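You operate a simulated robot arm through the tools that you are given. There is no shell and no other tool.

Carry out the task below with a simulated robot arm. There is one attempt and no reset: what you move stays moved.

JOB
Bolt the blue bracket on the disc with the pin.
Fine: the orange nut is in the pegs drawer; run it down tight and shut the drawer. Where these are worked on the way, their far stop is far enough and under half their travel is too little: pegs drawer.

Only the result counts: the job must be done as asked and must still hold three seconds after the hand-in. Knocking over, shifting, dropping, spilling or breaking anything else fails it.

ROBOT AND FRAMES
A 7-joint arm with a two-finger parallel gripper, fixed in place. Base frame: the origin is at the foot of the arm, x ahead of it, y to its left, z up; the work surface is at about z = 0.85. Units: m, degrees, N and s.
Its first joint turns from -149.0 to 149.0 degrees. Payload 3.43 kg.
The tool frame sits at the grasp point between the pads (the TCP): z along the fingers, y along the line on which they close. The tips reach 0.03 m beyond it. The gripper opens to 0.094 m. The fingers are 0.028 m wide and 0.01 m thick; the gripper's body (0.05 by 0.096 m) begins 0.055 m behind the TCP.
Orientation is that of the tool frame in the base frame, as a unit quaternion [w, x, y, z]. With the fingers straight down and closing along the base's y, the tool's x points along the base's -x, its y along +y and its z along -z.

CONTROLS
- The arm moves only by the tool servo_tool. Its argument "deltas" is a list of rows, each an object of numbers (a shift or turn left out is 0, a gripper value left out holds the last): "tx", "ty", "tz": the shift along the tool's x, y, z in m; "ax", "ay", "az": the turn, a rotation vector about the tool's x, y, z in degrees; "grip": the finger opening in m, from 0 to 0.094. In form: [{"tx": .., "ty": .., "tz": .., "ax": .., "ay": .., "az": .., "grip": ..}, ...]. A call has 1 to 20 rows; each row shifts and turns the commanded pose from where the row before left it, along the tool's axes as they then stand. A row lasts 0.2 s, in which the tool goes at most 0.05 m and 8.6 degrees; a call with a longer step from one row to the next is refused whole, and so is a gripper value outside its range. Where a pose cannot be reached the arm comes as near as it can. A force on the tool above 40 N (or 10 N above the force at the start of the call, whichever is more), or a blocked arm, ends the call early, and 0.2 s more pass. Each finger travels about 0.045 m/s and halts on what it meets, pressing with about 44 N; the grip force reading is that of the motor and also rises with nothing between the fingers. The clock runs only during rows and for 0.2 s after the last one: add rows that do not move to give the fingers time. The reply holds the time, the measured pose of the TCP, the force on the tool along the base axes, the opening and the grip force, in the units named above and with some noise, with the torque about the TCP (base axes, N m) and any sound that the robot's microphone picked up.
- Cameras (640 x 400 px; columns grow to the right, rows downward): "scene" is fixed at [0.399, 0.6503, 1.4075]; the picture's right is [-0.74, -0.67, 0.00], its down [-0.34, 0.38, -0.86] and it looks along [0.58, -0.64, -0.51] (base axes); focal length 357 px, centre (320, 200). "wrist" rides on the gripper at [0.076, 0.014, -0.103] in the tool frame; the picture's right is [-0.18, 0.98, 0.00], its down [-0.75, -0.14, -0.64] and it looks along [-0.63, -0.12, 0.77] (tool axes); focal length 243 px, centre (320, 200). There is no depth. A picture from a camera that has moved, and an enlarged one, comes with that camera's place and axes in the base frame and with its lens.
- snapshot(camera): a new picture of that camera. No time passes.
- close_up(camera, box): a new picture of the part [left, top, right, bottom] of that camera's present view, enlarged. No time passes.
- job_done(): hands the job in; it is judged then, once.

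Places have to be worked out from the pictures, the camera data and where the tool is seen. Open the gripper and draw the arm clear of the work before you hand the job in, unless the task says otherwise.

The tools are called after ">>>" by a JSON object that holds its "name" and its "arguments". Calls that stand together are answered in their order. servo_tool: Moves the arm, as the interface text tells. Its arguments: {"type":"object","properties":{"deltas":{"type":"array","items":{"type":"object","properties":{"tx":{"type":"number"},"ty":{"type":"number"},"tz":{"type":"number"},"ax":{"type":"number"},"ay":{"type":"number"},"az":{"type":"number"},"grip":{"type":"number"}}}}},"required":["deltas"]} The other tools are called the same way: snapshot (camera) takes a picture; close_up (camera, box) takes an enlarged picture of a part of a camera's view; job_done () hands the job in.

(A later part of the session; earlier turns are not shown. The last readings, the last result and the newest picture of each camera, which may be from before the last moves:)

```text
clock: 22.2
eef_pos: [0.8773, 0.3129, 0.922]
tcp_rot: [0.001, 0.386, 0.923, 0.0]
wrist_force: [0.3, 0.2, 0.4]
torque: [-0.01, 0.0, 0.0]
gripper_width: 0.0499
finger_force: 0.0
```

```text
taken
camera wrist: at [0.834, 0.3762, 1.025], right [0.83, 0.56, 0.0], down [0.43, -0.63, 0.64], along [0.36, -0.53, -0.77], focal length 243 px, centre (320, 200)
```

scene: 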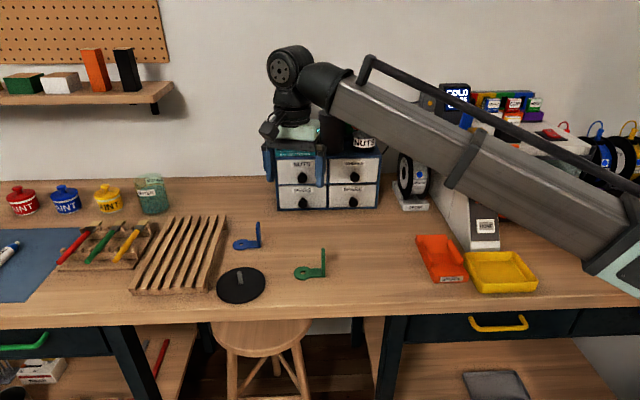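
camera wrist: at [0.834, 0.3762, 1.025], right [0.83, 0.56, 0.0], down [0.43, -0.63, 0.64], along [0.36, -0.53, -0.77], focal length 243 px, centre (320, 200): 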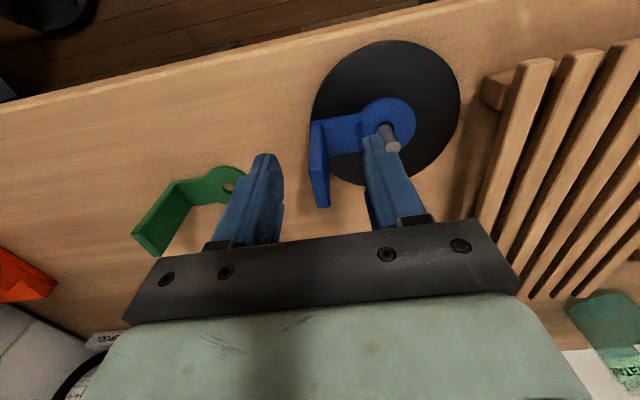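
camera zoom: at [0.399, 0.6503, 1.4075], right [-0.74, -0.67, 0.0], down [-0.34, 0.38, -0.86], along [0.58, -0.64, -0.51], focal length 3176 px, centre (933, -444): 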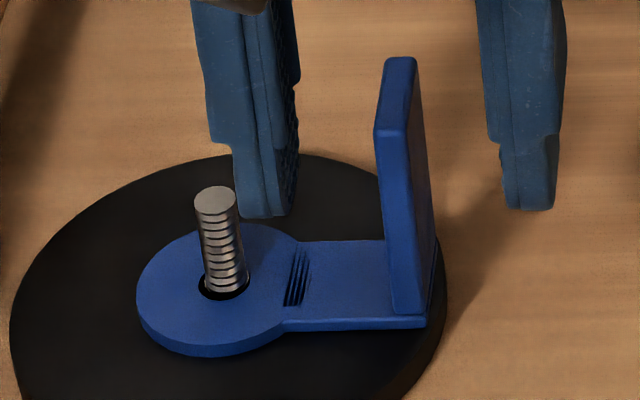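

The bracket sits flat on the disc around the pin. I open a little more, rise straight up and move to in front of the PEGS drawer, then tilt the fingers toward it.

>>> {"name": "servo_tool", "arguments": {"deltas": [{"tz": -0.02}, {"tz": -0.03}, {"tz": -0.03}, {"tz": -0.02}, {"tx": -0.0306, "ty": -0.0182}, {"tx": -0.0306, "ty": -0.0182}, {"tx": -0.0306, "ty": -0.0182}, {"tx": -0.0306, "ty": -0.0182}, {"tx": -0.0306, "ty": -0.0182}, {"ay": -8.5}, {"ay": -8.5}, {"ay": -8.5}, {"ay": -8.5}, {}]}}

>>> {"name": "snapshot", "arguments": {"camera": "wrist"}}

>>> {"name": "snapshot", "arguments": {"camera": "scene"}}

```text
clock: 25.2
eef_pos: [0.9207, 0.1408, 1.0223]
tcp_rot: [0.271, 0.368, 0.882, -0.113]
wrist_force: [0.1, 0.1, -0.3]
torque: [-0.01, -0.05, 0.04]
gripper_width: 0.0502
finger_force: 0.0
```

```text
taken
camera wrist: at [0.8462, 0.2348, 1.0652], right [0.81, 0.58, 0.1], down [0.09, -0.29, 0.95], along [0.59, -0.76, -0.28], focal length 243 px, centre (320, 200)
```

wrist: 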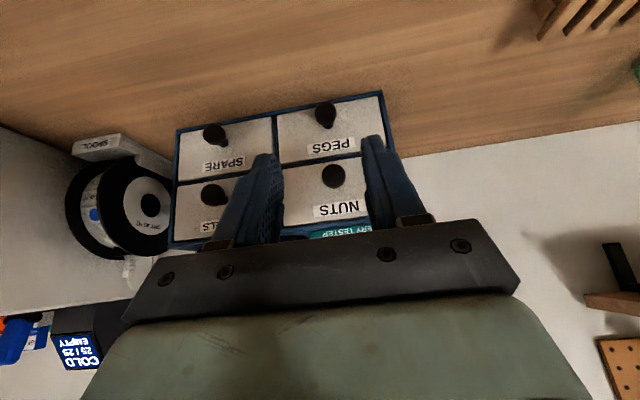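

```text
taken
```

scene: 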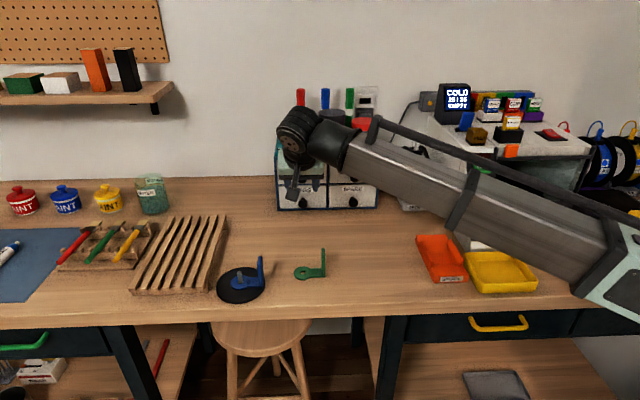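

I see the PEGS drawer clearly (picture upside down). I enlarge its front to locate the knob.

>>> {"name": "close_up", "arguments": {"camera": "wrist", "box": [265, 85, 401, 170]}}

>>> {"name": "close_up", "arguments": {"camera": "scene", "box": [265, 140, 345, 220]}}

```text
4.71 times, centred on (333, 128) of wrist
camera zoom: at [0.8462, 0.2348, 1.0652], right [0.81, 0.58, 0.1], down [0.09, -0.29, 0.95], along [0.59, -0.76, -0.28], focal length 1142 px, centre (259, 541)
```

zoom: 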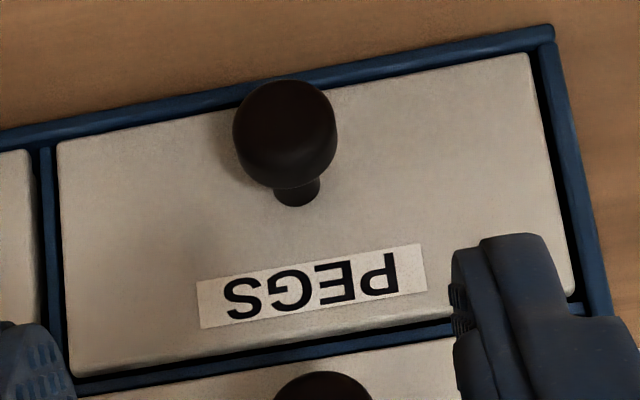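

```text
5.00 times, centred on (305, 180) of scene
camera zoom: at [0.399, 0.6503, 1.4075], right [-0.74, -0.67, 0.0], down [-0.34, 0.38, -0.86], along [0.58, -0.64, -0.51], focal length 1787 px, centre (395, 300)
```

zoom: 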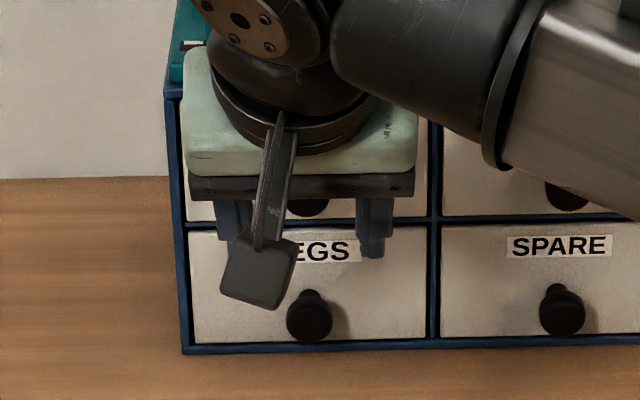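

The knob head works out near (1.004, 0.058, 0.894), with the tool already aligned sideways. I open to 60 mm and approach along the finger axis, stopping about 3 cm short.

>>> {"name": "servo_tool", "arguments": {"deltas": [{"tx": -0.0125, "tz": 0.03, "grip": 0.06}, {"tx": -0.0125, "tz": 0.03}, {"tz": 0.025}, {"tz": 0.025}, {"tz": 0.02}, {}]}}

>>> {"name": "snapshot", "arguments": {"camera": "wrist"}}

>>> {"name": "close_up", "arguments": {"camera": "scene", "box": [265, 130, 361, 220]}}

```text
clock: 26.6
eef_pos: [0.9862, 0.0745, 0.9286]
tcp_rot: [0.27, 0.368, 0.883, -0.112]
wrist_force: [0.3, 0.1, -0.4]
torque: [-0.04, -0.01, 0.01]
gripper_width: 0.0602
finger_force: 0.1
```

```text
taken
camera wrist: at [0.9117, 0.1698, 0.9706], right [0.81, 0.58, 0.1], down [0.09, -0.29, 0.95], along [0.59, -0.76, -0.28], focal length 243 px, centre (320, 200)
```

wrist: 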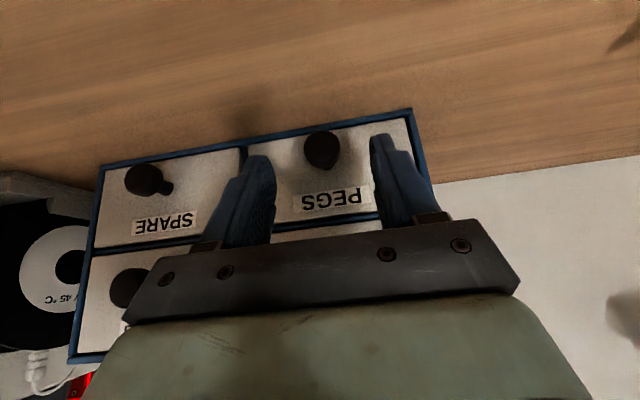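

```text
4.44 times, centred on (313, 175) of scene
camera zoom: at [0.399, 0.6503, 1.4075], right [-0.74, -0.67, 0.0], down [-0.34, 0.38, -0.86], along [0.58, -0.64, -0.51], focal length 1588 px, centre (351, 311)
```

zoom: 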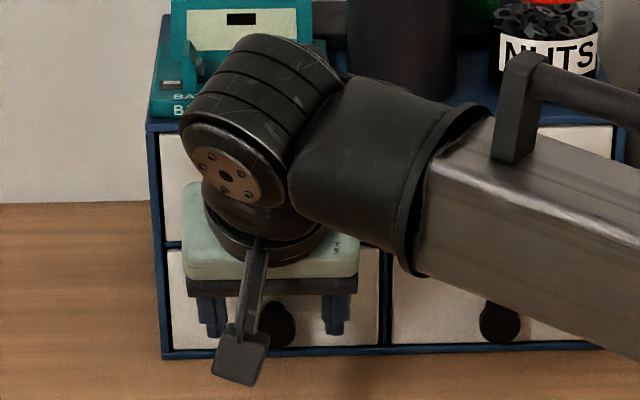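

The knob's position is confirmed from this nearer view. I advance the last 3 cm along the fingers.

>>> {"name": "servo_tool", "arguments": {"deltas": [{"tz": 0.01}, {"tz": 0.01, "ty": 0.001}, {"tz": 0.01}, {}]}}

>>> {"name": "snapshot", "arguments": {"camera": "wrist"}}

```text
clock: 27.6
eef_pos: [0.9982, 0.0648, 0.9037]
tcp_rot: [0.27, 0.368, 0.883, -0.112]
wrist_force: [-0.9, -0.3, -0.4]
torque: [0.0, -0.02, -0.03]
gripper_width: 0.06
finger_force: 0.1
```

```text
taken
camera wrist: at [0.9242, 0.1586, 0.9455], right [0.81, 0.58, 0.1], down [0.09, -0.29, 0.95], along [0.59, -0.76, -0.28], focal length 243 px, centre (320, 200)
```

wrist: 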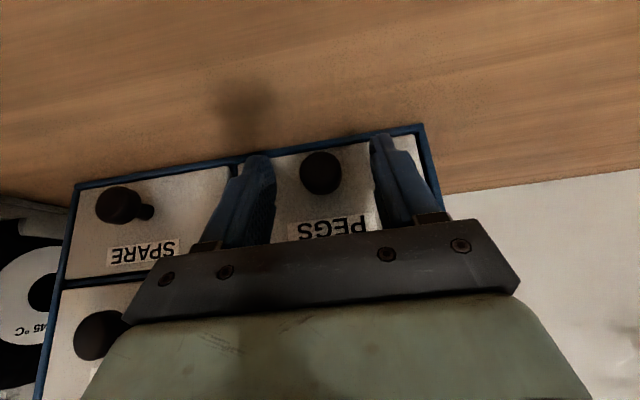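

The knob is between the fingers with no contact force. I close on it.

>>> {"name": "servo_tool", "arguments": {"deltas": [{"grip": 0.04}, {"grip": 0.025}, {"grip": 0.01}, {"grip": 0.0}, {"grip": 0.0}, {"grip": 0.0}]}}

>>> {"name": "snapshot", "arguments": {"camera": "wrist"}}

```text
clock: 29.0
eef_pos: [0.9985, 0.0635, 0.9026]
tcp_rot: [0.27, 0.368, 0.883, -0.112]
wrist_force: [-4.1, -3.1, -1.8]
torque: [-0.06, 0.07, -0.13]
gripper_width: 0.025
finger_force: 45.0
```

```text
taken
camera wrist: at [0.9239, 0.1584, 0.9457], right [0.81, 0.58, 0.1], down [0.09, -0.29, 0.95], along [0.58, -0.76, -0.28], focal length 243 px, centre (320, 200)
```

wrist: 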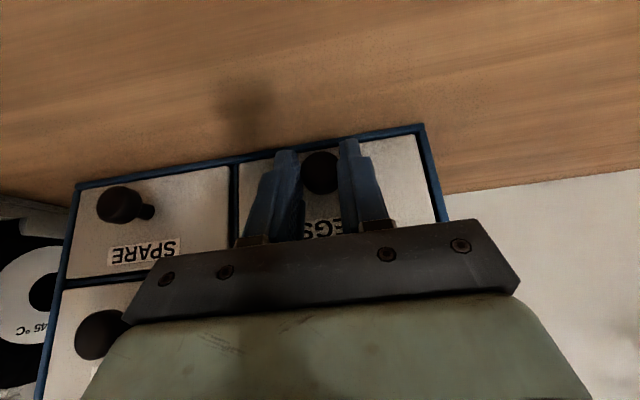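

The knob is gripped at 25 mm. I pull straight out along the drawer's axis, slowly at first.

>>> {"name": "servo_tool", "arguments": {"deltas": [{"tx": 0.0083, "tz": -0.0056}, {"tx": 0.0083, "tz": -0.0056}, {"tx": 0.0083, "tz": -0.0056}, {}]}}

>>> {"name": "close_up", "arguments": {"camera": "scene", "box": [245, 130, 373, 230]}}

```text
clock: 30.0
eef_pos: [0.9774, 0.0857, 0.9038]
tcp_rot: [0.27, 0.368, 0.883, -0.112]
wrist_force: [-1.2, -0.8, -1.5]
torque: [0.09, 0.12, -0.04]
gripper_width: 0.025
finger_force: 44.7
```

```text
4.00 times, centred on (309, 180) of scene
camera zoom: at [0.399, 0.6503, 1.4075], right [-0.74, -0.67, 0.0], down [-0.34, 0.38, -0.86], along [0.58, -0.64, -0.51], focal length 1429 px, centre (364, 280)
```

zoom: 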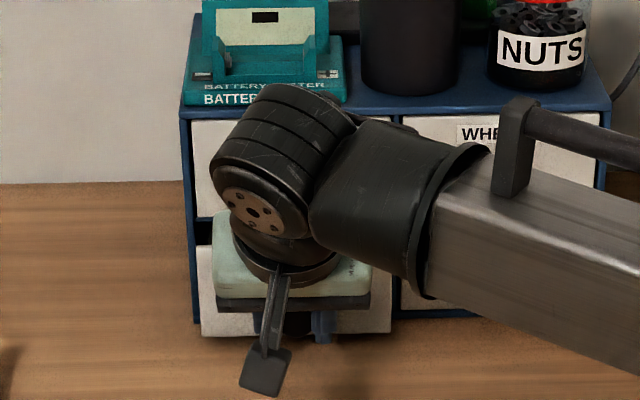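

The drawer is coming out freely. I keep pulling until it meets its stop.

>>> {"name": "servo_tool", "arguments": {"deltas": [{"tx": 0.0124, "tz": -0.0084}, {"tx": 0.0124, "tz": -0.0084}, {"tx": 0.0124, "tz": -0.0084}, {"tx": 0.0124, "tz": -0.0084}, {}]}}

>>> {"name": "snapshot", "arguments": {"camera": "scene"}}

>>> {"name": "snapshot", "arguments": {"camera": "wrist"}}

```text
clock: 31.2
eef_pos: [0.9349, 0.128, 0.9034]
tcp_rot: [0.269, 0.368, 0.883, -0.112]
wrist_force: [-3.4, -2.7, -14.4]
torque: [0.14, 0.21, -0.08]
gripper_width: 0.0249
finger_force: 44.7
```

```text
taken
```

scene: 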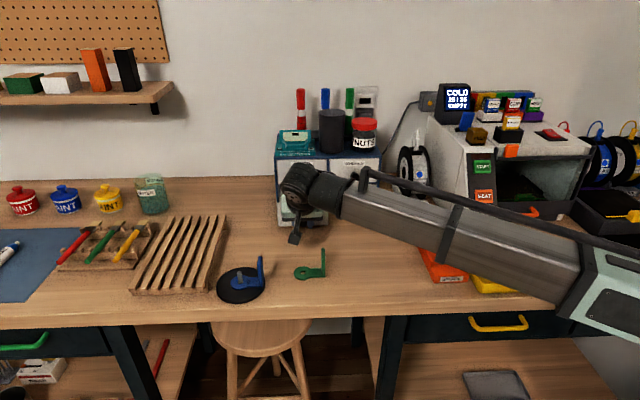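

```text
taken
camera wrist: at [0.8608, 0.2216, 0.9461], right [0.81, 0.58, 0.1], down [0.09, -0.29, 0.95], along [0.58, -0.76, -0.28], focal length 243 px, centre (320, 200)
```

wrist: 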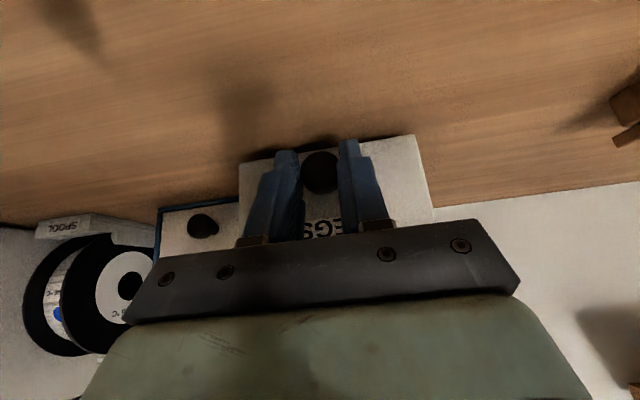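

About 9 cm out, with some vertical load building up. I ease down 1 mm and continue to pull a little to feel for the stop.

>>> {"name": "servo_tool", "arguments": {"deltas": [{"tx": 0.00056, "tz": 0.00083}, {"tx": 0.0083, "tz": -0.0056}, {"tx": 0.0083, "tz": -0.0056}, {}]}}

```text
clock: 32.2
eef_pos: [0.9208, 0.1417, 0.9027]
tcp_rot: [0.27, 0.368, 0.883, -0.113]
wrist_force: [-8.9, -9.5, -10.2]
torque: [-0.22, 0.06, -0.24]
gripper_width: 0.0249
finger_force: 45.3
```

No axial resistance yet, only a sideways load of about 13 N, so I shift 1.5 mm sideways to relieve it and pull on.

>>> {"name": "servo_tool", "arguments": {"deltas": [{"ty": -0.0015}, {"tx": 0.0083, "tz": -0.0056}, {"tx": 0.0083, "tz": -0.0056}, {}]}}

>>> {"name": "snapshot", "arguments": {"camera": "scene"}}

```text
clock: 33.2
eef_pos: [0.906, 0.1552, 0.903]
tcp_rot: [0.27, 0.368, 0.883, -0.112]
wrist_force: [3.0, 4.3, -9.1]
torque: [0.14, -0.03, 0.1]
gripper_width: 0.0252
finger_force: 45.2
```

```text
taken
```

scene: 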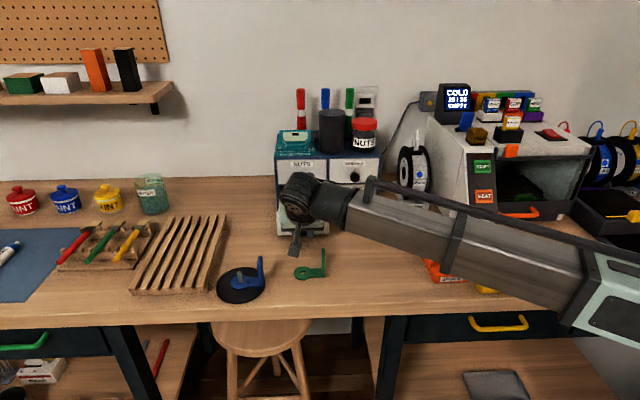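

Still no stop at 13 cm. I pull another 2 cm to find it.

>>> {"name": "servo_tool", "arguments": {"deltas": [{"ty": 0.0004, "tx": 0.0041, "tz": -0.0028}, {"tx": 0.0041, "tz": -0.0028}, {"tx": 0.0041, "tz": -0.0028}, {"tx": 0.0041, "tz": -0.0028}, {}]}}

>>> {"name": "snapshot", "arguments": {"camera": "wrist"}}

```text
clock: 34.0
eef_pos: [0.9029, 0.1604, 0.9034]
tcp_rot: [0.275, 0.368, 0.881, -0.116]
wrist_force: [11.2, -7.3, -10.8]
torque: [0.29, 0.19, 0.06]
gripper_width: 0.0251
finger_force: 44.9
stopped in row 3: the force on the tool passed its limit at 44 N (the readings are from after the stop); the commanded pose is now the measured one
```

```text
taken
camera wrist: at [0.8276, 0.2549, 0.9446], right [0.81, 0.58, 0.1], down [0.08, -0.28, 0.96], along [0.59, -0.76, -0.27], focal length 243 px, centre (320, 200)
```

wrist: 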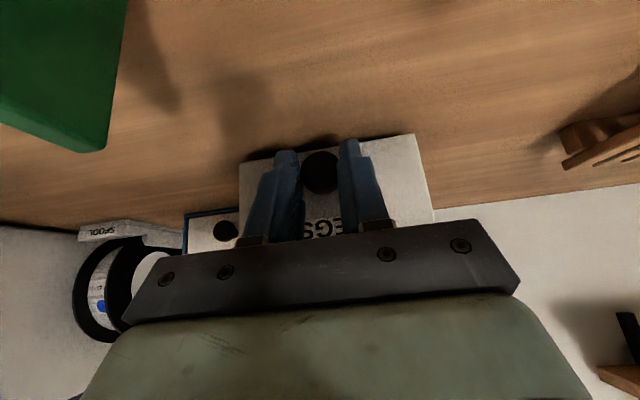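

The stop is reached at about 13.6 cm of travel. I back off 2 mm, release the knob and withdraw along the finger axis.

>>> {"name": "servo_tool", "arguments": {"deltas": [{"tx": -0.0012, "tz": 0.0008}, {"grip": 0.04}, {"grip": 0.06}, {"grip": 0.06}, {"tz": -0.02}, {"tz": -0.03}, {"tz": -0.03}, {}]}}

>>> {"name": "snapshot", "arguments": {"camera": "wrist"}}

>>> {"name": "snapshot", "arguments": {"camera": "scene"}}

```text
clock: 35.8
eef_pos: [0.8674, 0.1926, 0.97]
tcp_rot: [0.273, 0.369, 0.881, -0.115]
wrist_force: [-0.5, 0.5, 0.4]
torque: [-0.02, 0.01, -0.02]
gripper_width: 0.0601
finger_force: 0.0
```

```text
taken
camera wrist: at [0.7934, 0.2871, 1.0125], right [0.81, 0.58, 0.1], down [0.08, -0.28, 0.96], along [0.59, -0.76, -0.27], focal length 243 px, centre (320, 200)
```

wrist: 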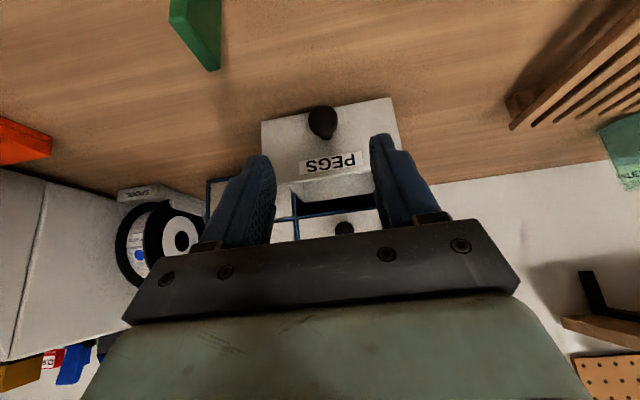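

```text
taken
```

scene: 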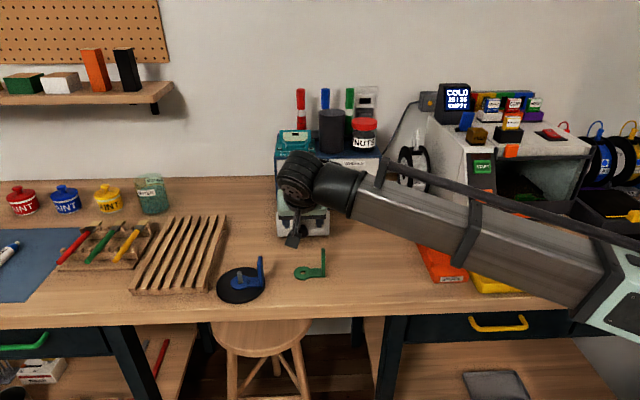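

The drawer stays open. I rise, level the tool and look down into the drawer for the orange nut.

>>> {"name": "servo_tool", "arguments": {"deltas": [{"tx": -0.019, "tz": -0.028}, {"tx": -0.019, "tz": -0.028}, {"tx": -0.019, "tz": -0.028}, {"ay": 8.5}, {"ay": 8.5}, {"ay": 8.5}, {"ay": 8.5}, {"tx": -0.03}, {"tx": -0.03}, {}]}}

>>> {"name": "snapshot", "arguments": {"camera": "wrist"}}

>>> {"name": "close_up", "arguments": {"camera": "scene", "box": [265, 160, 345, 250]}}

```text
clock: 38.0
eef_pos: [0.9104, 0.15, 1.0724]
tcp_rot: [0.004, 0.385, 0.923, -0.002]
wrist_force: [-0.3, -0.3, -0.5]
torque: [0.01, -0.01, 0.01]
gripper_width: 0.0602
finger_force: 0.1
```

```text
taken
camera wrist: at [0.8667, 0.2132, 1.1745], right [0.83, 0.56, 0.0], down [0.42, -0.63, 0.65], along [0.36, -0.54, -0.76], focal length 243 px, centre (320, 200)
```

wrist: 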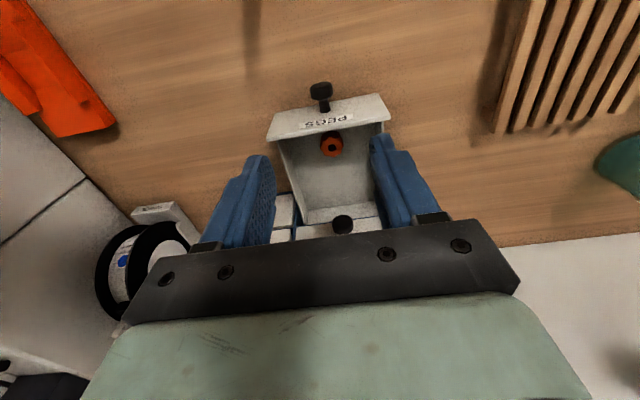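

```text
4.44 times, centred on (305, 205) of scene
camera zoom: at [0.399, 0.6503, 1.4075], right [-0.74, -0.67, 0.0], down [-0.34, 0.38, -0.86], along [0.58, -0.64, -0.51], focal length 1588 px, centre (387, 178)
```

zoom: 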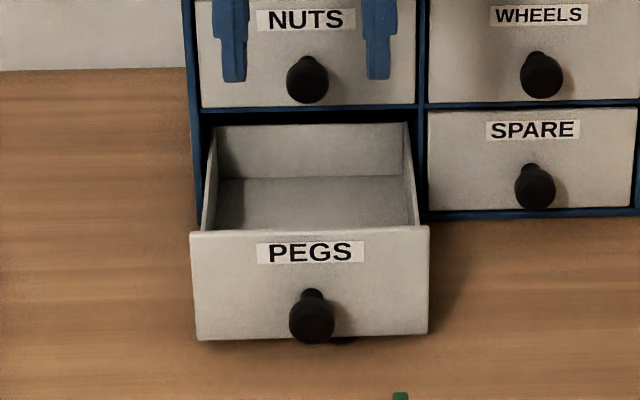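

The orange nut lies inside, near the drawer's front wall. I enlarge it.

>>> {"name": "close_up", "arguments": {"camera": "wrist", "box": [260, 75, 404, 165]}}

>>> {"name": "close_up", "arguments": {"camera": "wrist", "box": [308, 123, 356, 163]}}

```text
4.44 times, centred on (332, 120) of wrist
camera zoom: at [0.8667, 0.2132, 1.1745], right [0.83, 0.56, 0.0], down [0.42, -0.63, 0.65], along [0.36, -0.54, -0.76], focal length 1078 px, centre (267, 556)
```

zoom: 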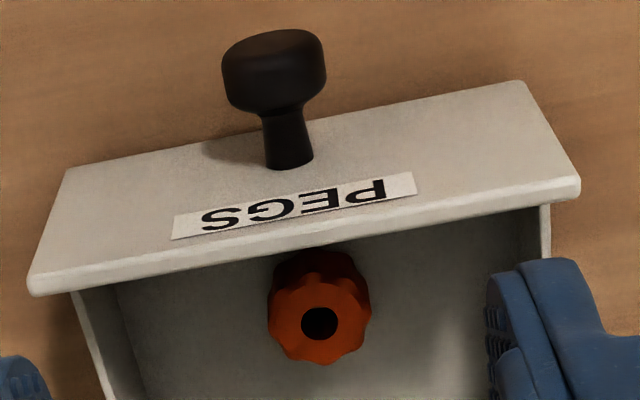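

```text
10.00 times, centred on (332, 143) of wrist
camera zoom: at [0.8667, 0.2132, 1.1745], right [0.83, 0.56, 0.0], down [0.42, -0.63, 0.65], along [0.36, -0.54, -0.76], focal length 2426 px, centre (200, 770)
```

zoom: 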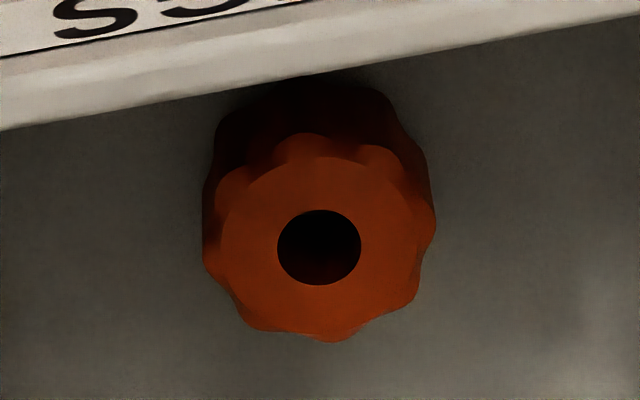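

The nut is a lobed knob about 30 mm across standing upright near (0.968, 0.094), top near z 0.884. I level the tool and move above it, then descend part way for another look.

>>> {"name": "servo_tool", "arguments": {"deltas": [{"ay": 0.5}, {"tx": -0.0265, "ty": 0.0006}, {"tx": -0.0265, "ty": 0.0006}, {"tx": -0.0265, "ty": 0.0006}, {"tz": 0.03}, {"tz": 0.03}, {"tz": 0.03}, {}]}}

>>> {"name": "snapshot", "arguments": {"camera": "wrist"}}

>>> {"name": "close_up", "arguments": {"camera": "scene", "box": [255, 120, 365, 250]}}

```text
clock: 39.8
eef_pos: [0.9693, 0.0924, 0.9826]
tcp_rot: [0.0, 0.386, 0.922, 0.001]
wrist_force: [-0.1, 0.4, 0.7]
torque: [0.03, -0.02, 0.02]
gripper_width: 0.06
finger_force: 0.1
```

```text
taken
camera wrist: at [0.9256, 0.156, 1.0858], right [0.83, 0.56, 0.0], down [0.43, -0.64, 0.64], along [0.36, -0.53, -0.77], focal length 243 px, centre (320, 200)
```

wrist: 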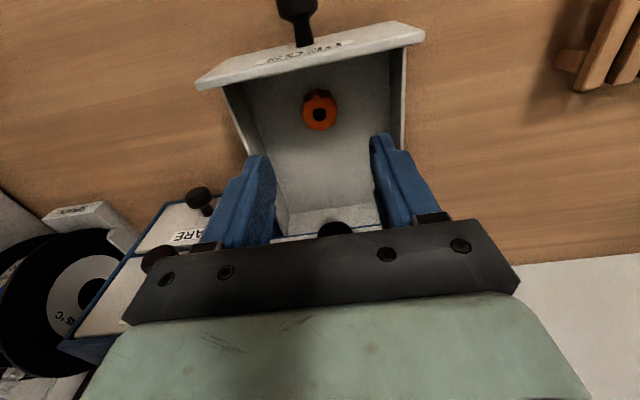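

```text
3.08 times, centred on (310, 185) of scene
camera zoom: at [0.399, 0.6503, 1.4075], right [-0.74, -0.67, 0.0], down [-0.34, 0.38, -0.86], along [0.58, -0.64, -0.51], focal length 1100 px, centre (351, 246)
```

zoom: 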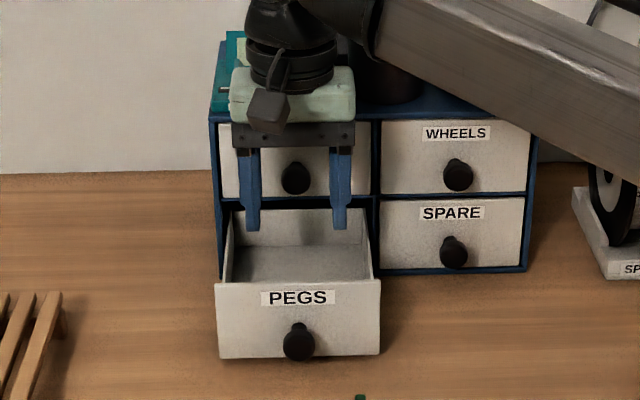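

Clear of everything so far. I enlarge the nut to refine its place.

>>> {"name": "close_up", "arguments": {"camera": "wrist", "box": [290, 80, 354, 140]}}

```text
6.67 times, centred on (322, 110) of wrist
camera zoom: at [0.9256, 0.156, 1.0858], right [0.83, 0.56, 0.0], down [0.43, -0.64, 0.64], along [0.36, -0.53, -0.77], focal length 1618 px, centre (307, 800)
```

zoom: 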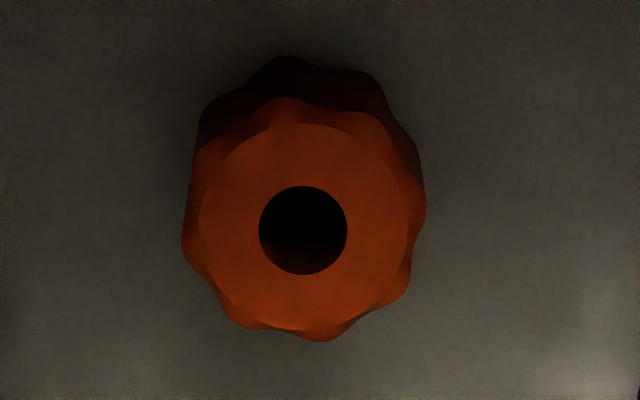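

The nut's centre is 2.4 mm off along tool x, its top at about 0.8845 and the drawer floor near 0.871. I correct and descend, stopping with tips about 4 mm above the floor.

>>> {"name": "servo_tool", "arguments": {"deltas": [{"tx": 0.0024, "tz": 0.015}, {"tz": 0.02}, {"tz": 0.015}, {"tz": 0.01}, {"tz": 0.01}, {"tz": 0.007}, {}]}}

>>> {"name": "snapshot", "arguments": {"camera": "wrist"}}

```text
clock: 41.4
eef_pos: [0.9664, 0.0965, 0.9052]
tcp_rot: [0.001, 0.386, 0.922, 0.0]
wrist_force: [-1.1, 0.1, 0.6]
torque: [0.03, 0.0, 0.02]
gripper_width: 0.0601
finger_force: 0.0
```

```text
taken
camera wrist: at [0.9229, 0.1593, 1.0084], right [0.83, 0.56, 0.0], down [0.43, -0.64, 0.64], along [0.36, -0.53, -0.77], focal length 243 px, centre (320, 200)
```

wrist: 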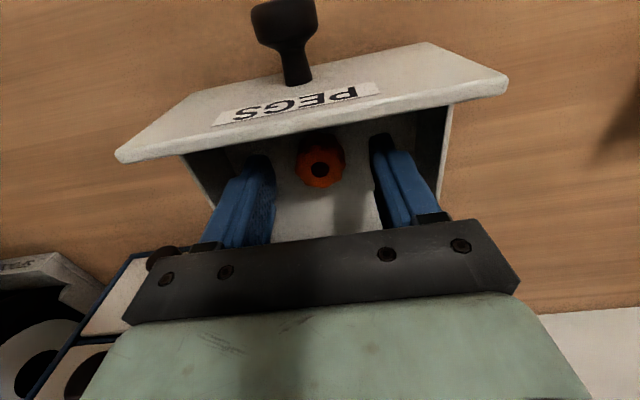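

The nut is centred between the fingers. I close on it.

>>> {"name": "servo_tool", "arguments": {"deltas": [{"grip": 0.045}, {"grip": 0.03}, {"grip": 0.02}, {"grip": 0.01}, {"grip": 0.0}, {"grip": 0.0}]}}

>>> {"name": "close_up", "arguments": {"camera": "wrist", "box": [260, 120, 388, 220]}}

```text
clock: 42.8
eef_pos: [0.9648, 0.0956, 0.9048]
tcp_rot: [0.001, 0.385, 0.923, -0.001]
wrist_force: [-0.2, -0.1, 2.1]
torque: [0.0, 0.0, -0.01]
gripper_width: 0.0308
finger_force: 44.0
```

```text
4.00 times, centred on (324, 170) of wrist
camera zoom: at [0.9229, 0.1593, 1.0087], right [0.83, 0.56, 0.0], down [0.43, -0.64, 0.64], along [0.36, -0.53, -0.77], focal length 970 px, centre (304, 320)
```

zoom: 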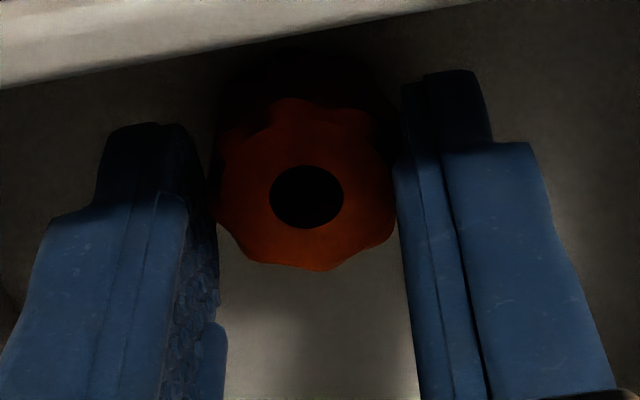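

The nut is held at 31 mm opening. I lift it straight out of the drawer and check it.

>>> {"name": "servo_tool", "arguments": {"deltas": [{"tz": -0.01}, {"tz": -0.02}, {"tz": -0.03}, {"tz": -0.03}, {"tz": -0.03}, {}]}}

>>> {"name": "snapshot", "arguments": {"camera": "wrist"}}

>>> {"name": "close_up", "arguments": {"camera": "scene", "box": [255, 120, 365, 250]}}

```text
clock: 44.2
eef_pos: [0.9673, 0.095, 1.0261]
tcp_rot: [0.0, 0.387, 0.922, -0.001]
wrist_force: [-0.3, 0.0, 0.6]
torque: [-0.01, -0.01, -0.02]
gripper_width: 0.0307
finger_force: 43.9
```

```text
taken
camera wrist: at [0.923, 0.1586, 1.1281], right [0.83, 0.56, 0.0], down [0.43, -0.64, 0.64], along [0.36, -0.53, -0.77], focal length 243 px, centre (320, 200)
```

wrist: 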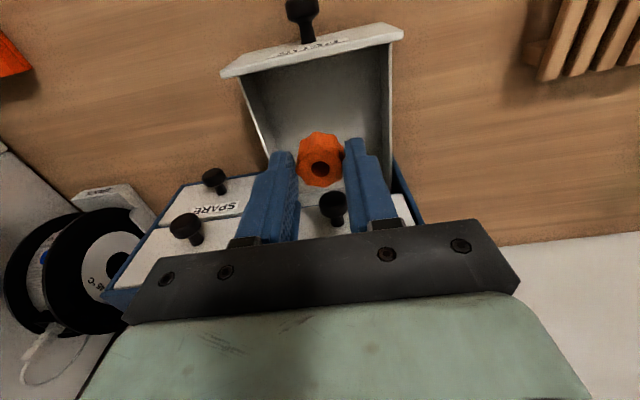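

```text
3.08 times, centred on (310, 185) of scene
camera zoom: at [0.399, 0.6503, 1.4075], right [-0.74, -0.67, 0.0], down [-0.34, 0.38, -0.86], along [0.58, -0.64, -0.51], focal length 1100 px, centre (351, 246)
```

zoom: 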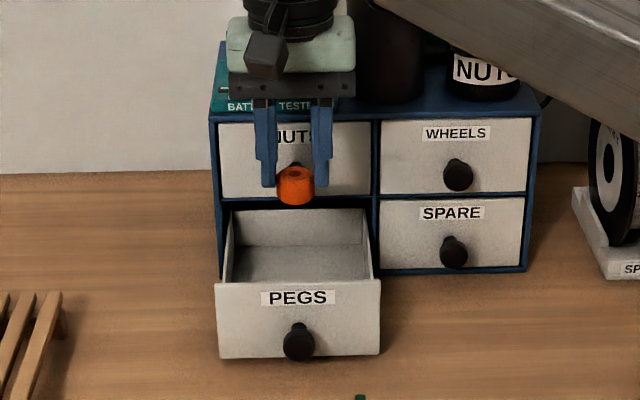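

The nut hangs level, and the drawer kept still. I carry the nut over toward the pin, stopping high above it.

>>> {"name": "servo_tool", "arguments": {"deltas": [{"tx": 0.036, "ty": 0.0224}, {"tx": 0.036, "ty": 0.0224}, {"tx": 0.036, "ty": 0.0224}, {"tx": 0.036, "ty": 0.0224}, {"tx": 0.036, "ty": 0.0224}, {"tx": 0.0367, "ty": 0.0222}, {}]}}

>>> {"name": "servo_tool", "arguments": {"deltas": [{"az": -8.6}, {"az": -8.6}, {"az": -8.6}, {"az": -8.6}, {"az": -8.6}, {"az": -8.6}, {"az": -8.6}, {"az": -8.6}, {"az": -8.6}, {"az": -8.6}, {"az": -8.6}, {"az": -8.6}, {"az": -8.6}, {"az": -8.6}, {"az": -8.6}, {"az": -8.6}, {"az": -8.6}, {"az": -8.6}, {"az": -8.6}]}}

>>> {"name": "snapshot", "arguments": {"camera": "wrist"}}

>>> {"name": "snapshot", "arguments": {"camera": "scene"}}

```text
clock: 45.8
eef_pos: [0.9078, 0.3479, 1.0245]
tcp_rot: [0.001, 0.386, 0.922, 0.0]
wrist_force: [0.6, -0.1, -0.2]
torque: [-0.02, 0.02, -0.01]
gripper_width: 0.0307
finger_force: 44.3
```

```text
clock: 49.8
eef_pos: [0.9112, 0.3444, 1.0245]
tcp_rot: [0.0, 0.858, -0.513, 0.0]
wrist_force: [0.2, -0.8, -0.1]
torque: [-0.01, 0.01, 0.0]
gripper_width: 0.0309
finger_force: 43.8
```

```text
taken
camera wrist: at [0.9337, 0.2696, 1.128], right [-0.95, -0.3, 0.0], down [-0.23, 0.73, 0.64], along [-0.19, 0.61, -0.77], focal length 243 px, centre (320, 200)
```

wrist: 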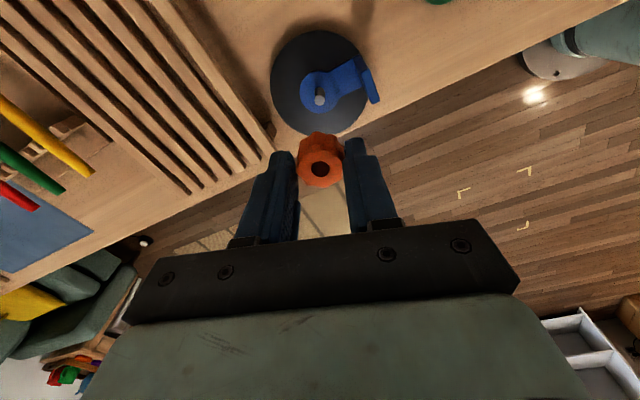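

```text
taken
```

scene: 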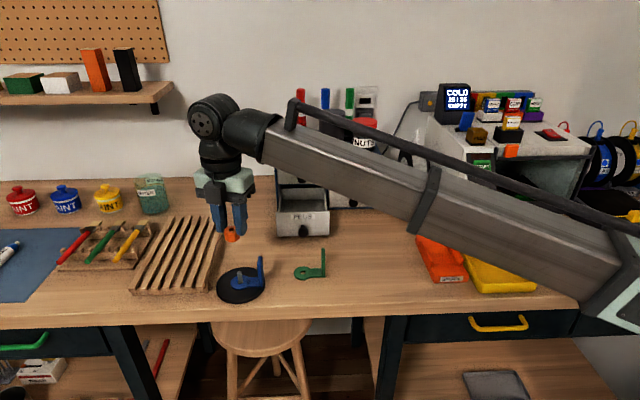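

The turn succeeded. Now I measure the pin relative to the tool in this view.

>>> {"name": "close_up", "arguments": {"camera": "wrist", "box": [296, 80, 344, 110]}}

>>> {"name": "close_up", "arguments": {"camera": "wrist", "box": [280, 125, 360, 195]}}

>>> {"name": "close_up", "arguments": {"camera": "scene", "box": [196, 210, 276, 300]}}

```text
13.33 times, centred on (320, 95) of wrist
camera zoom: at [0.9337, 0.2696, 1.128], right [-0.95, -0.3, 0.0], down [-0.23, 0.73, 0.64], along [-0.19, 0.61, -0.77], focal length 3235 px, centre (320, 1600)
```

zoom: 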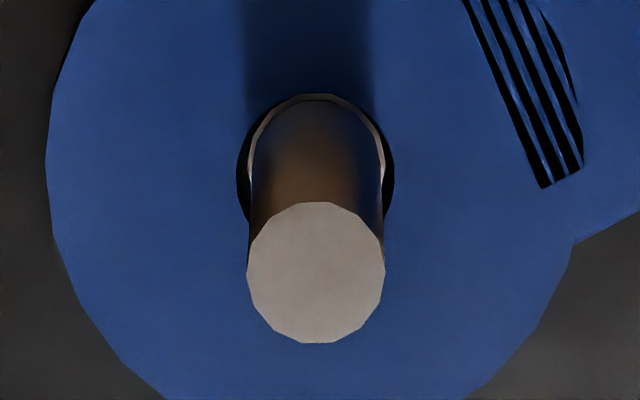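

```text
5.71 times, centred on (320, 160) of wrist
camera zoom: at [0.9337, 0.2696, 1.128], right [-0.95, -0.3, 0.0], down [-0.23, 0.73, 0.64], along [-0.19, 0.61, -0.77], focal length 1386 px, centre (320, 429)
```

zoom: 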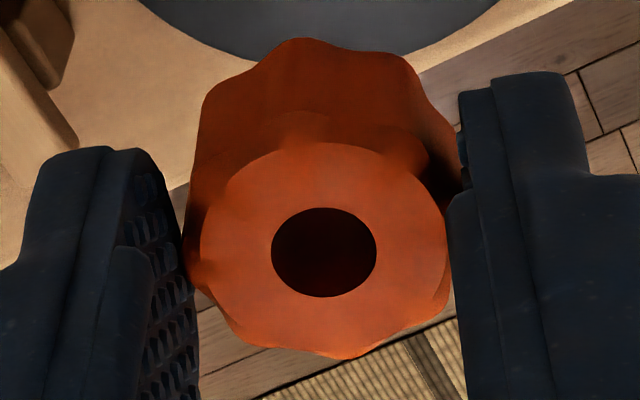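

```text
4.44 times, centred on (236, 255) of scene
camera zoom: at [0.399, 0.6503, 1.4075], right [-0.74, -0.67, 0.0], down [-0.34, 0.38, -0.86], along [0.58, -0.64, -0.51], focal length 1588 px, centre (693, -44)
```

zoom: 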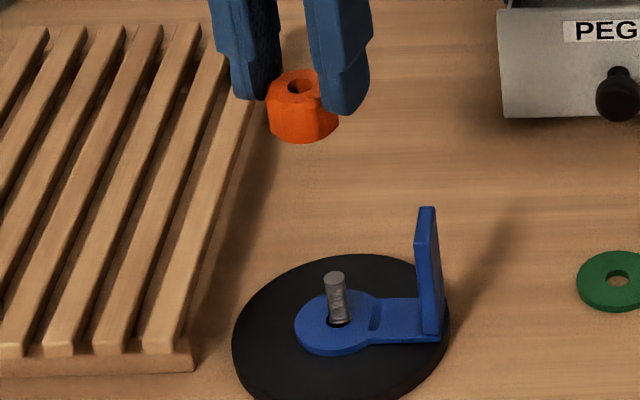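

The pin is about 4.7 mm from the nut's axis along tool x and aligned in y. I shift and lower to about 8 mm above the pin top, then compare again.

>>> {"name": "servo_tool", "arguments": {"deltas": [{"tx": 0.0047}, {"tz": 0.03}, {"tz": 0.03}, {"tz": 0.02}, {"tz": 0.0075}, {}, {}]}}

>>> {"name": "close_up", "arguments": {"camera": "wrist", "box": [280, 125, 360, 195]}}

>>> {"name": "close_up", "arguments": {"camera": "scene", "box": [212, 250, 276, 300]}}

```text
clock: 51.4
eef_pos: [0.9129, 0.3414, 0.9366]
tcp_rot: [0.0, 0.857, -0.515, 0.0]
wrist_force: [0.5, -0.5, 0.1]
torque: [-0.01, 0.01, 0.02]
gripper_width: 0.0305
finger_force: 43.9
```

```text
5.71 times, centred on (320, 160) of wrist
camera zoom: at [0.9361, 0.2663, 1.0398], right [-0.95, -0.3, 0.0], down [-0.23, 0.73, 0.64], along [-0.19, 0.61, -0.77], focal length 1386 px, centre (320, 429)
```

zoom: 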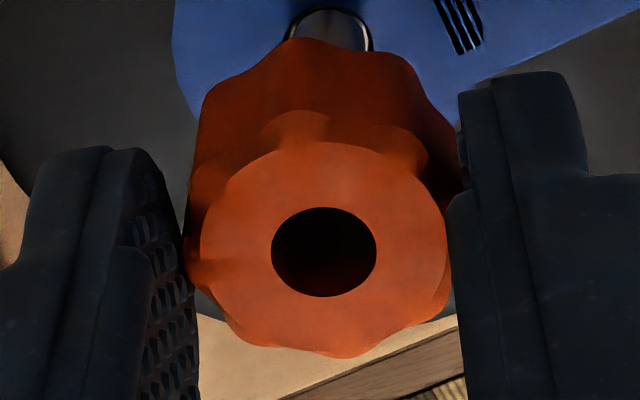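

```text
8.00 times, centred on (244, 275) of scene
camera zoom: at [0.399, 0.6503, 1.4075], right [-0.74, -0.67, 0.0], down [-0.34, 0.38, -0.86], along [0.58, -0.64, -0.51], focal length 2859 px, centre (928, -400)
```

zoom: 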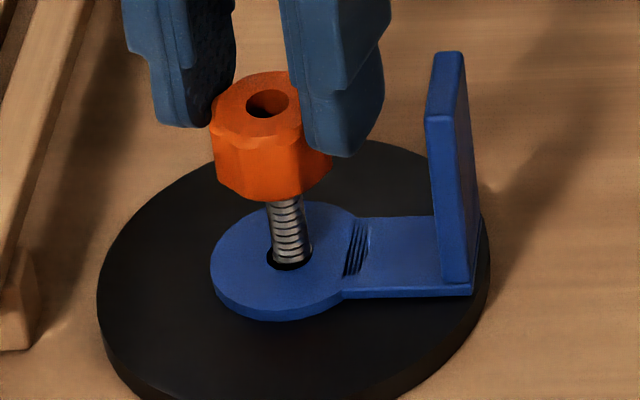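

Scene and wrist views agree on the alignment to within about 1 mm. I make a 0.5 mm sideways correction and lower gently to feel for the pin.

>>> {"name": "servo_tool", "arguments": {"deltas": [{"ty": 0.0005}, {"tz": 0.002}, {"tz": 0.002}, {"tz": 0.001}, {}, {}]}}

>>> {"name": "close_up", "arguments": {"camera": "scene", "box": [220, 255, 268, 290]}}

>>> {"name": "close_up", "arguments": {"camera": "wrist", "box": [280, 115, 360, 185]}}

```text
clock: 52.8
eef_pos: [0.9127, 0.3394, 0.9321]
tcp_rot: [-0.001, 0.857, -0.515, 0.0]
wrist_force: [0.1, 0.2, -0.1]
torque: [0.01, 0.01, 0.01]
gripper_width: 0.0311
finger_force: 44.0
```

```text
11.43 times, centred on (244, 272) of scene
camera zoom: at [0.399, 0.6503, 1.4075], right [-0.74, -0.67, 0.0], down [-0.34, 0.38, -0.86], along [0.58, -0.64, -0.51], focal length 4084 px, centre (1189, -629)
```

zoom: 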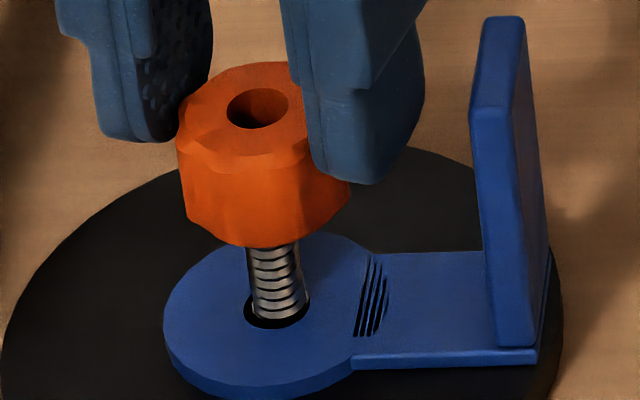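

```text
5.71 times, centred on (320, 150) of wrist
camera zoom: at [0.9353, 0.2648, 1.0352], right [-0.95, -0.3, 0.0], down [-0.23, 0.73, 0.64], along [-0.19, 0.61, -0.77], focal length 1386 px, centre (320, 486)
```

zoom: 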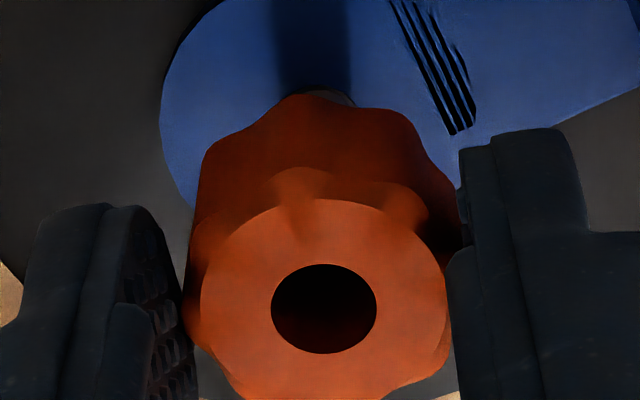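

The camera pose shows the arm settled about 1.3 mm off; the nut is about 1.1 mm right and 1.1 mm too far forward of the pin. I correct that and check again before touching.

>>> {"name": "servo_tool", "arguments": {"deltas": [{"tx": -0.0014, "ty": -0.0009}, {}, {}]}}

>>> {"name": "close_up", "arguments": {"camera": "scene", "box": [220, 255, 268, 290]}}

>>> {"name": "close_up", "arguments": {"camera": "wrist", "box": [280, 115, 360, 185]}}

```text
clock: 53.6
eef_pos: [0.9124, 0.3411, 0.9317]
tcp_rot: [0.0, 0.857, -0.515, 0.0]
wrist_force: [-0.6, 0.1, -0.1]
torque: [-0.01, 0.0, 0.0]
gripper_width: 0.0308
finger_force: 44.1
```

```text
11.43 times, centred on (244, 272) of scene
camera zoom: at [0.399, 0.6503, 1.4075], right [-0.74, -0.67, 0.0], down [-0.34, 0.38, -0.86], along [0.58, -0.64, -0.51], focal length 4084 px, centre (1189, -629)
```

zoom: 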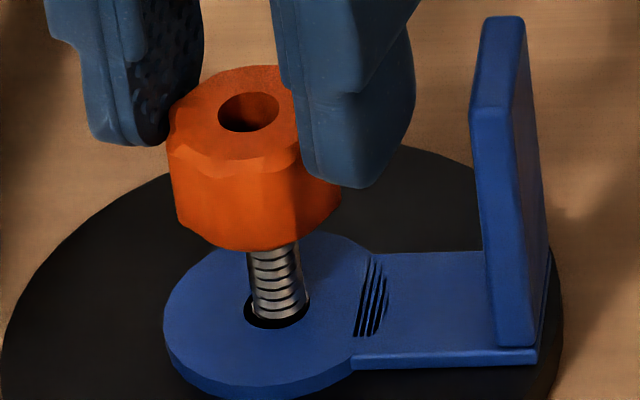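

```text
5.71 times, centred on (320, 150) of wrist
camera zoom: at [0.9356, 0.2666, 1.0354], right [-0.95, -0.3, 0.0], down [-0.23, 0.73, 0.64], along [-0.19, 0.61, -0.77], focal length 1386 px, centre (320, 486)
```

zoom: 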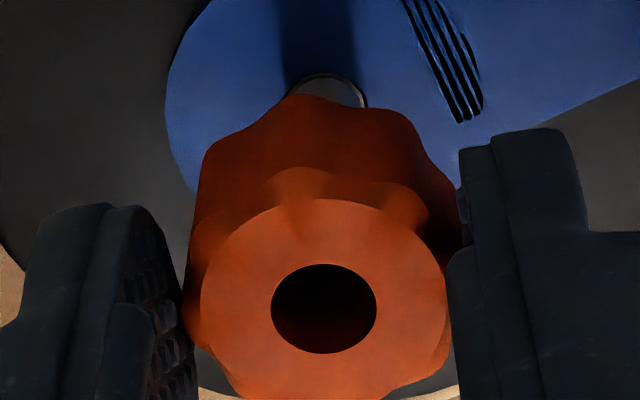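

Now about 0.5 mm short along tool y by both views. I correct and lower 6 mm, then look again.

>>> {"name": "servo_tool", "arguments": {"deltas": [{"ty": 0.0005}, {"tz": 0.002}, {"tz": 0.002}, {"tz": 0.002}, {}, {}]}}

>>> {"name": "close_up", "arguments": {"camera": "scene", "box": [220, 255, 268, 290]}}

>>> {"name": "close_up", "arguments": {"camera": "wrist", "box": [280, 115, 360, 185]}}

```text
clock: 55.0
eef_pos: [0.9125, 0.3422, 0.9274]
tcp_rot: [-0.001, 0.857, -0.515, 0.001]
wrist_force: [0.0, 0.3, 0.4]
torque: [-0.06, -0.01, -0.01]
gripper_width: 0.0309
finger_force: 44.2
```

```text
11.43 times, centred on (244, 272) of scene
camera zoom: at [0.399, 0.6503, 1.4075], right [-0.74, -0.67, 0.0], down [-0.34, 0.38, -0.86], along [0.58, -0.64, -0.51], focal length 4084 px, centre (1189, -629)
```

zoom: 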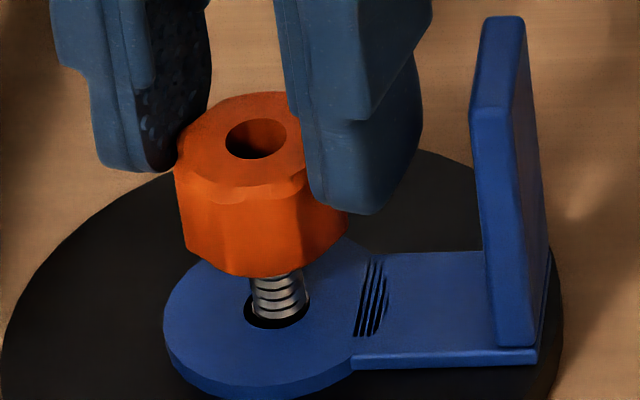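

```text
5.71 times, centred on (320, 150) of wrist
camera zoom: at [0.9348, 0.2664, 1.0294], right [-0.95, -0.3, 0.0], down [-0.23, 0.73, 0.64], along [-0.19, 0.61, -0.77], focal length 1386 px, centre (320, 486)
```

zoom: 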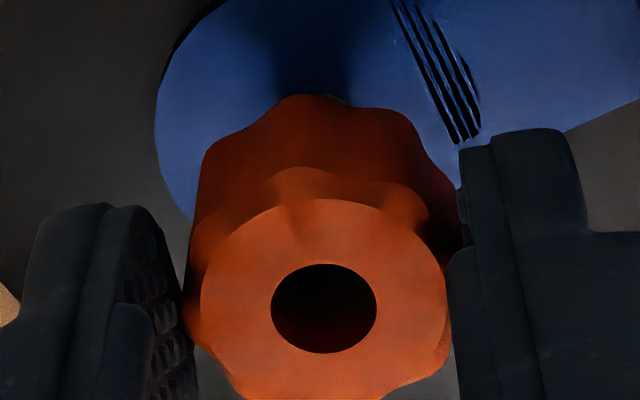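

Lateral alignment is now within 0.2 mm. I lower in 1 mm steps to feel the contact with the pin top.

>>> {"name": "servo_tool", "arguments": {"deltas": [{"tz": 0.001}, {"tz": 0.001}, {"tz": 0.001}, {"tz": 0.001}, {}]}}

>>> {"name": "close_up", "arguments": {"camera": "scene", "box": [220, 255, 268, 290]}}

>>> {"name": "close_up", "arguments": {"camera": "wrist", "box": [300, 150, 340, 180]}}

```text
clock: 56.2
eef_pos: [0.912, 0.3409, 0.9238]
tcp_rot: [0.0, 0.857, -0.515, 0.0]
wrist_force: [-0.4, -0.1, -0.3]
torque: [0.01, -0.03, 0.02]
gripper_width: 0.0306
finger_force: 44.0
```

```text
11.43 times, centred on (244, 272) of scene
camera zoom: at [0.399, 0.6503, 1.4075], right [-0.74, -0.67, 0.0], down [-0.34, 0.38, -0.86], along [0.58, -0.64, -0.51], focal length 4084 px, centre (1189, -629)
```

zoom: 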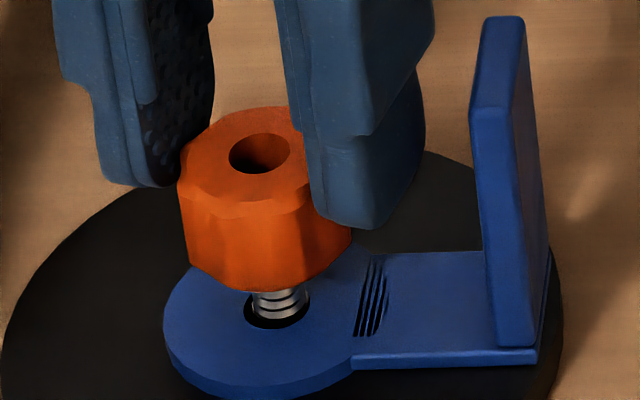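

```text
13.33 times, centred on (320, 165) of wrist
camera zoom: at [0.9349, 0.2661, 1.0256], right [-0.95, -0.3, 0.0], down [-0.23, 0.73, 0.64], along [-0.19, 0.61, -0.77], focal length 3235 px, centre (320, 667)
```

zoom: 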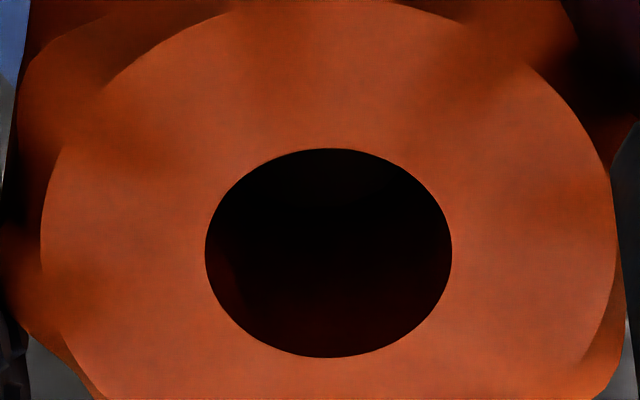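

No contact yet. I go on down in 1 mm steps.

>>> {"name": "servo_tool", "arguments": {"deltas": [{"tz": 0.001}, {"tz": 0.001}, {"tz": 0.001}, {}]}}

>>> {"name": "close_up", "arguments": {"camera": "wrist", "box": [300, 150, 340, 180]}}

>>> {"name": "close_up", "arguments": {"camera": "scene", "box": [220, 255, 268, 290]}}

```text
clock: 57.2
eef_pos: [0.9118, 0.3405, 0.9203]
tcp_rot: [0.0, 0.857, -0.515, 0.001]
wrist_force: [0.5, 0.3, -0.2]
torque: [-0.02, -0.01, 0.0]
gripper_width: 0.0307
finger_force: 43.9
```

```text
13.33 times, centred on (320, 165) of wrist
camera zoom: at [0.9348, 0.2661, 1.0225], right [-0.95, -0.3, 0.0], down [-0.23, 0.73, 0.64], along [-0.19, 0.61, -0.77], focal length 3235 px, centre (320, 667)
```

zoom: 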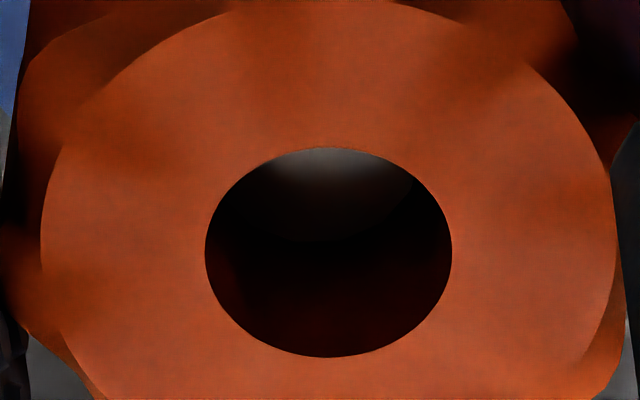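

```text
11.43 times, centred on (244, 272) of scene
camera zoom: at [0.399, 0.6503, 1.4075], right [-0.74, -0.67, 0.0], down [-0.34, 0.38, -0.86], along [0.58, -0.64, -0.51], focal length 4084 px, centre (1189, -629)
```

zoom: 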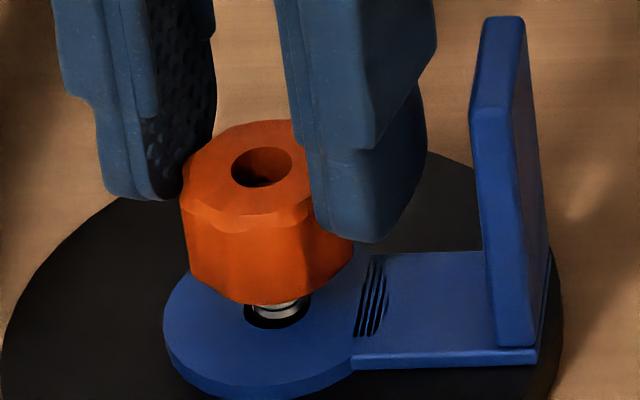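

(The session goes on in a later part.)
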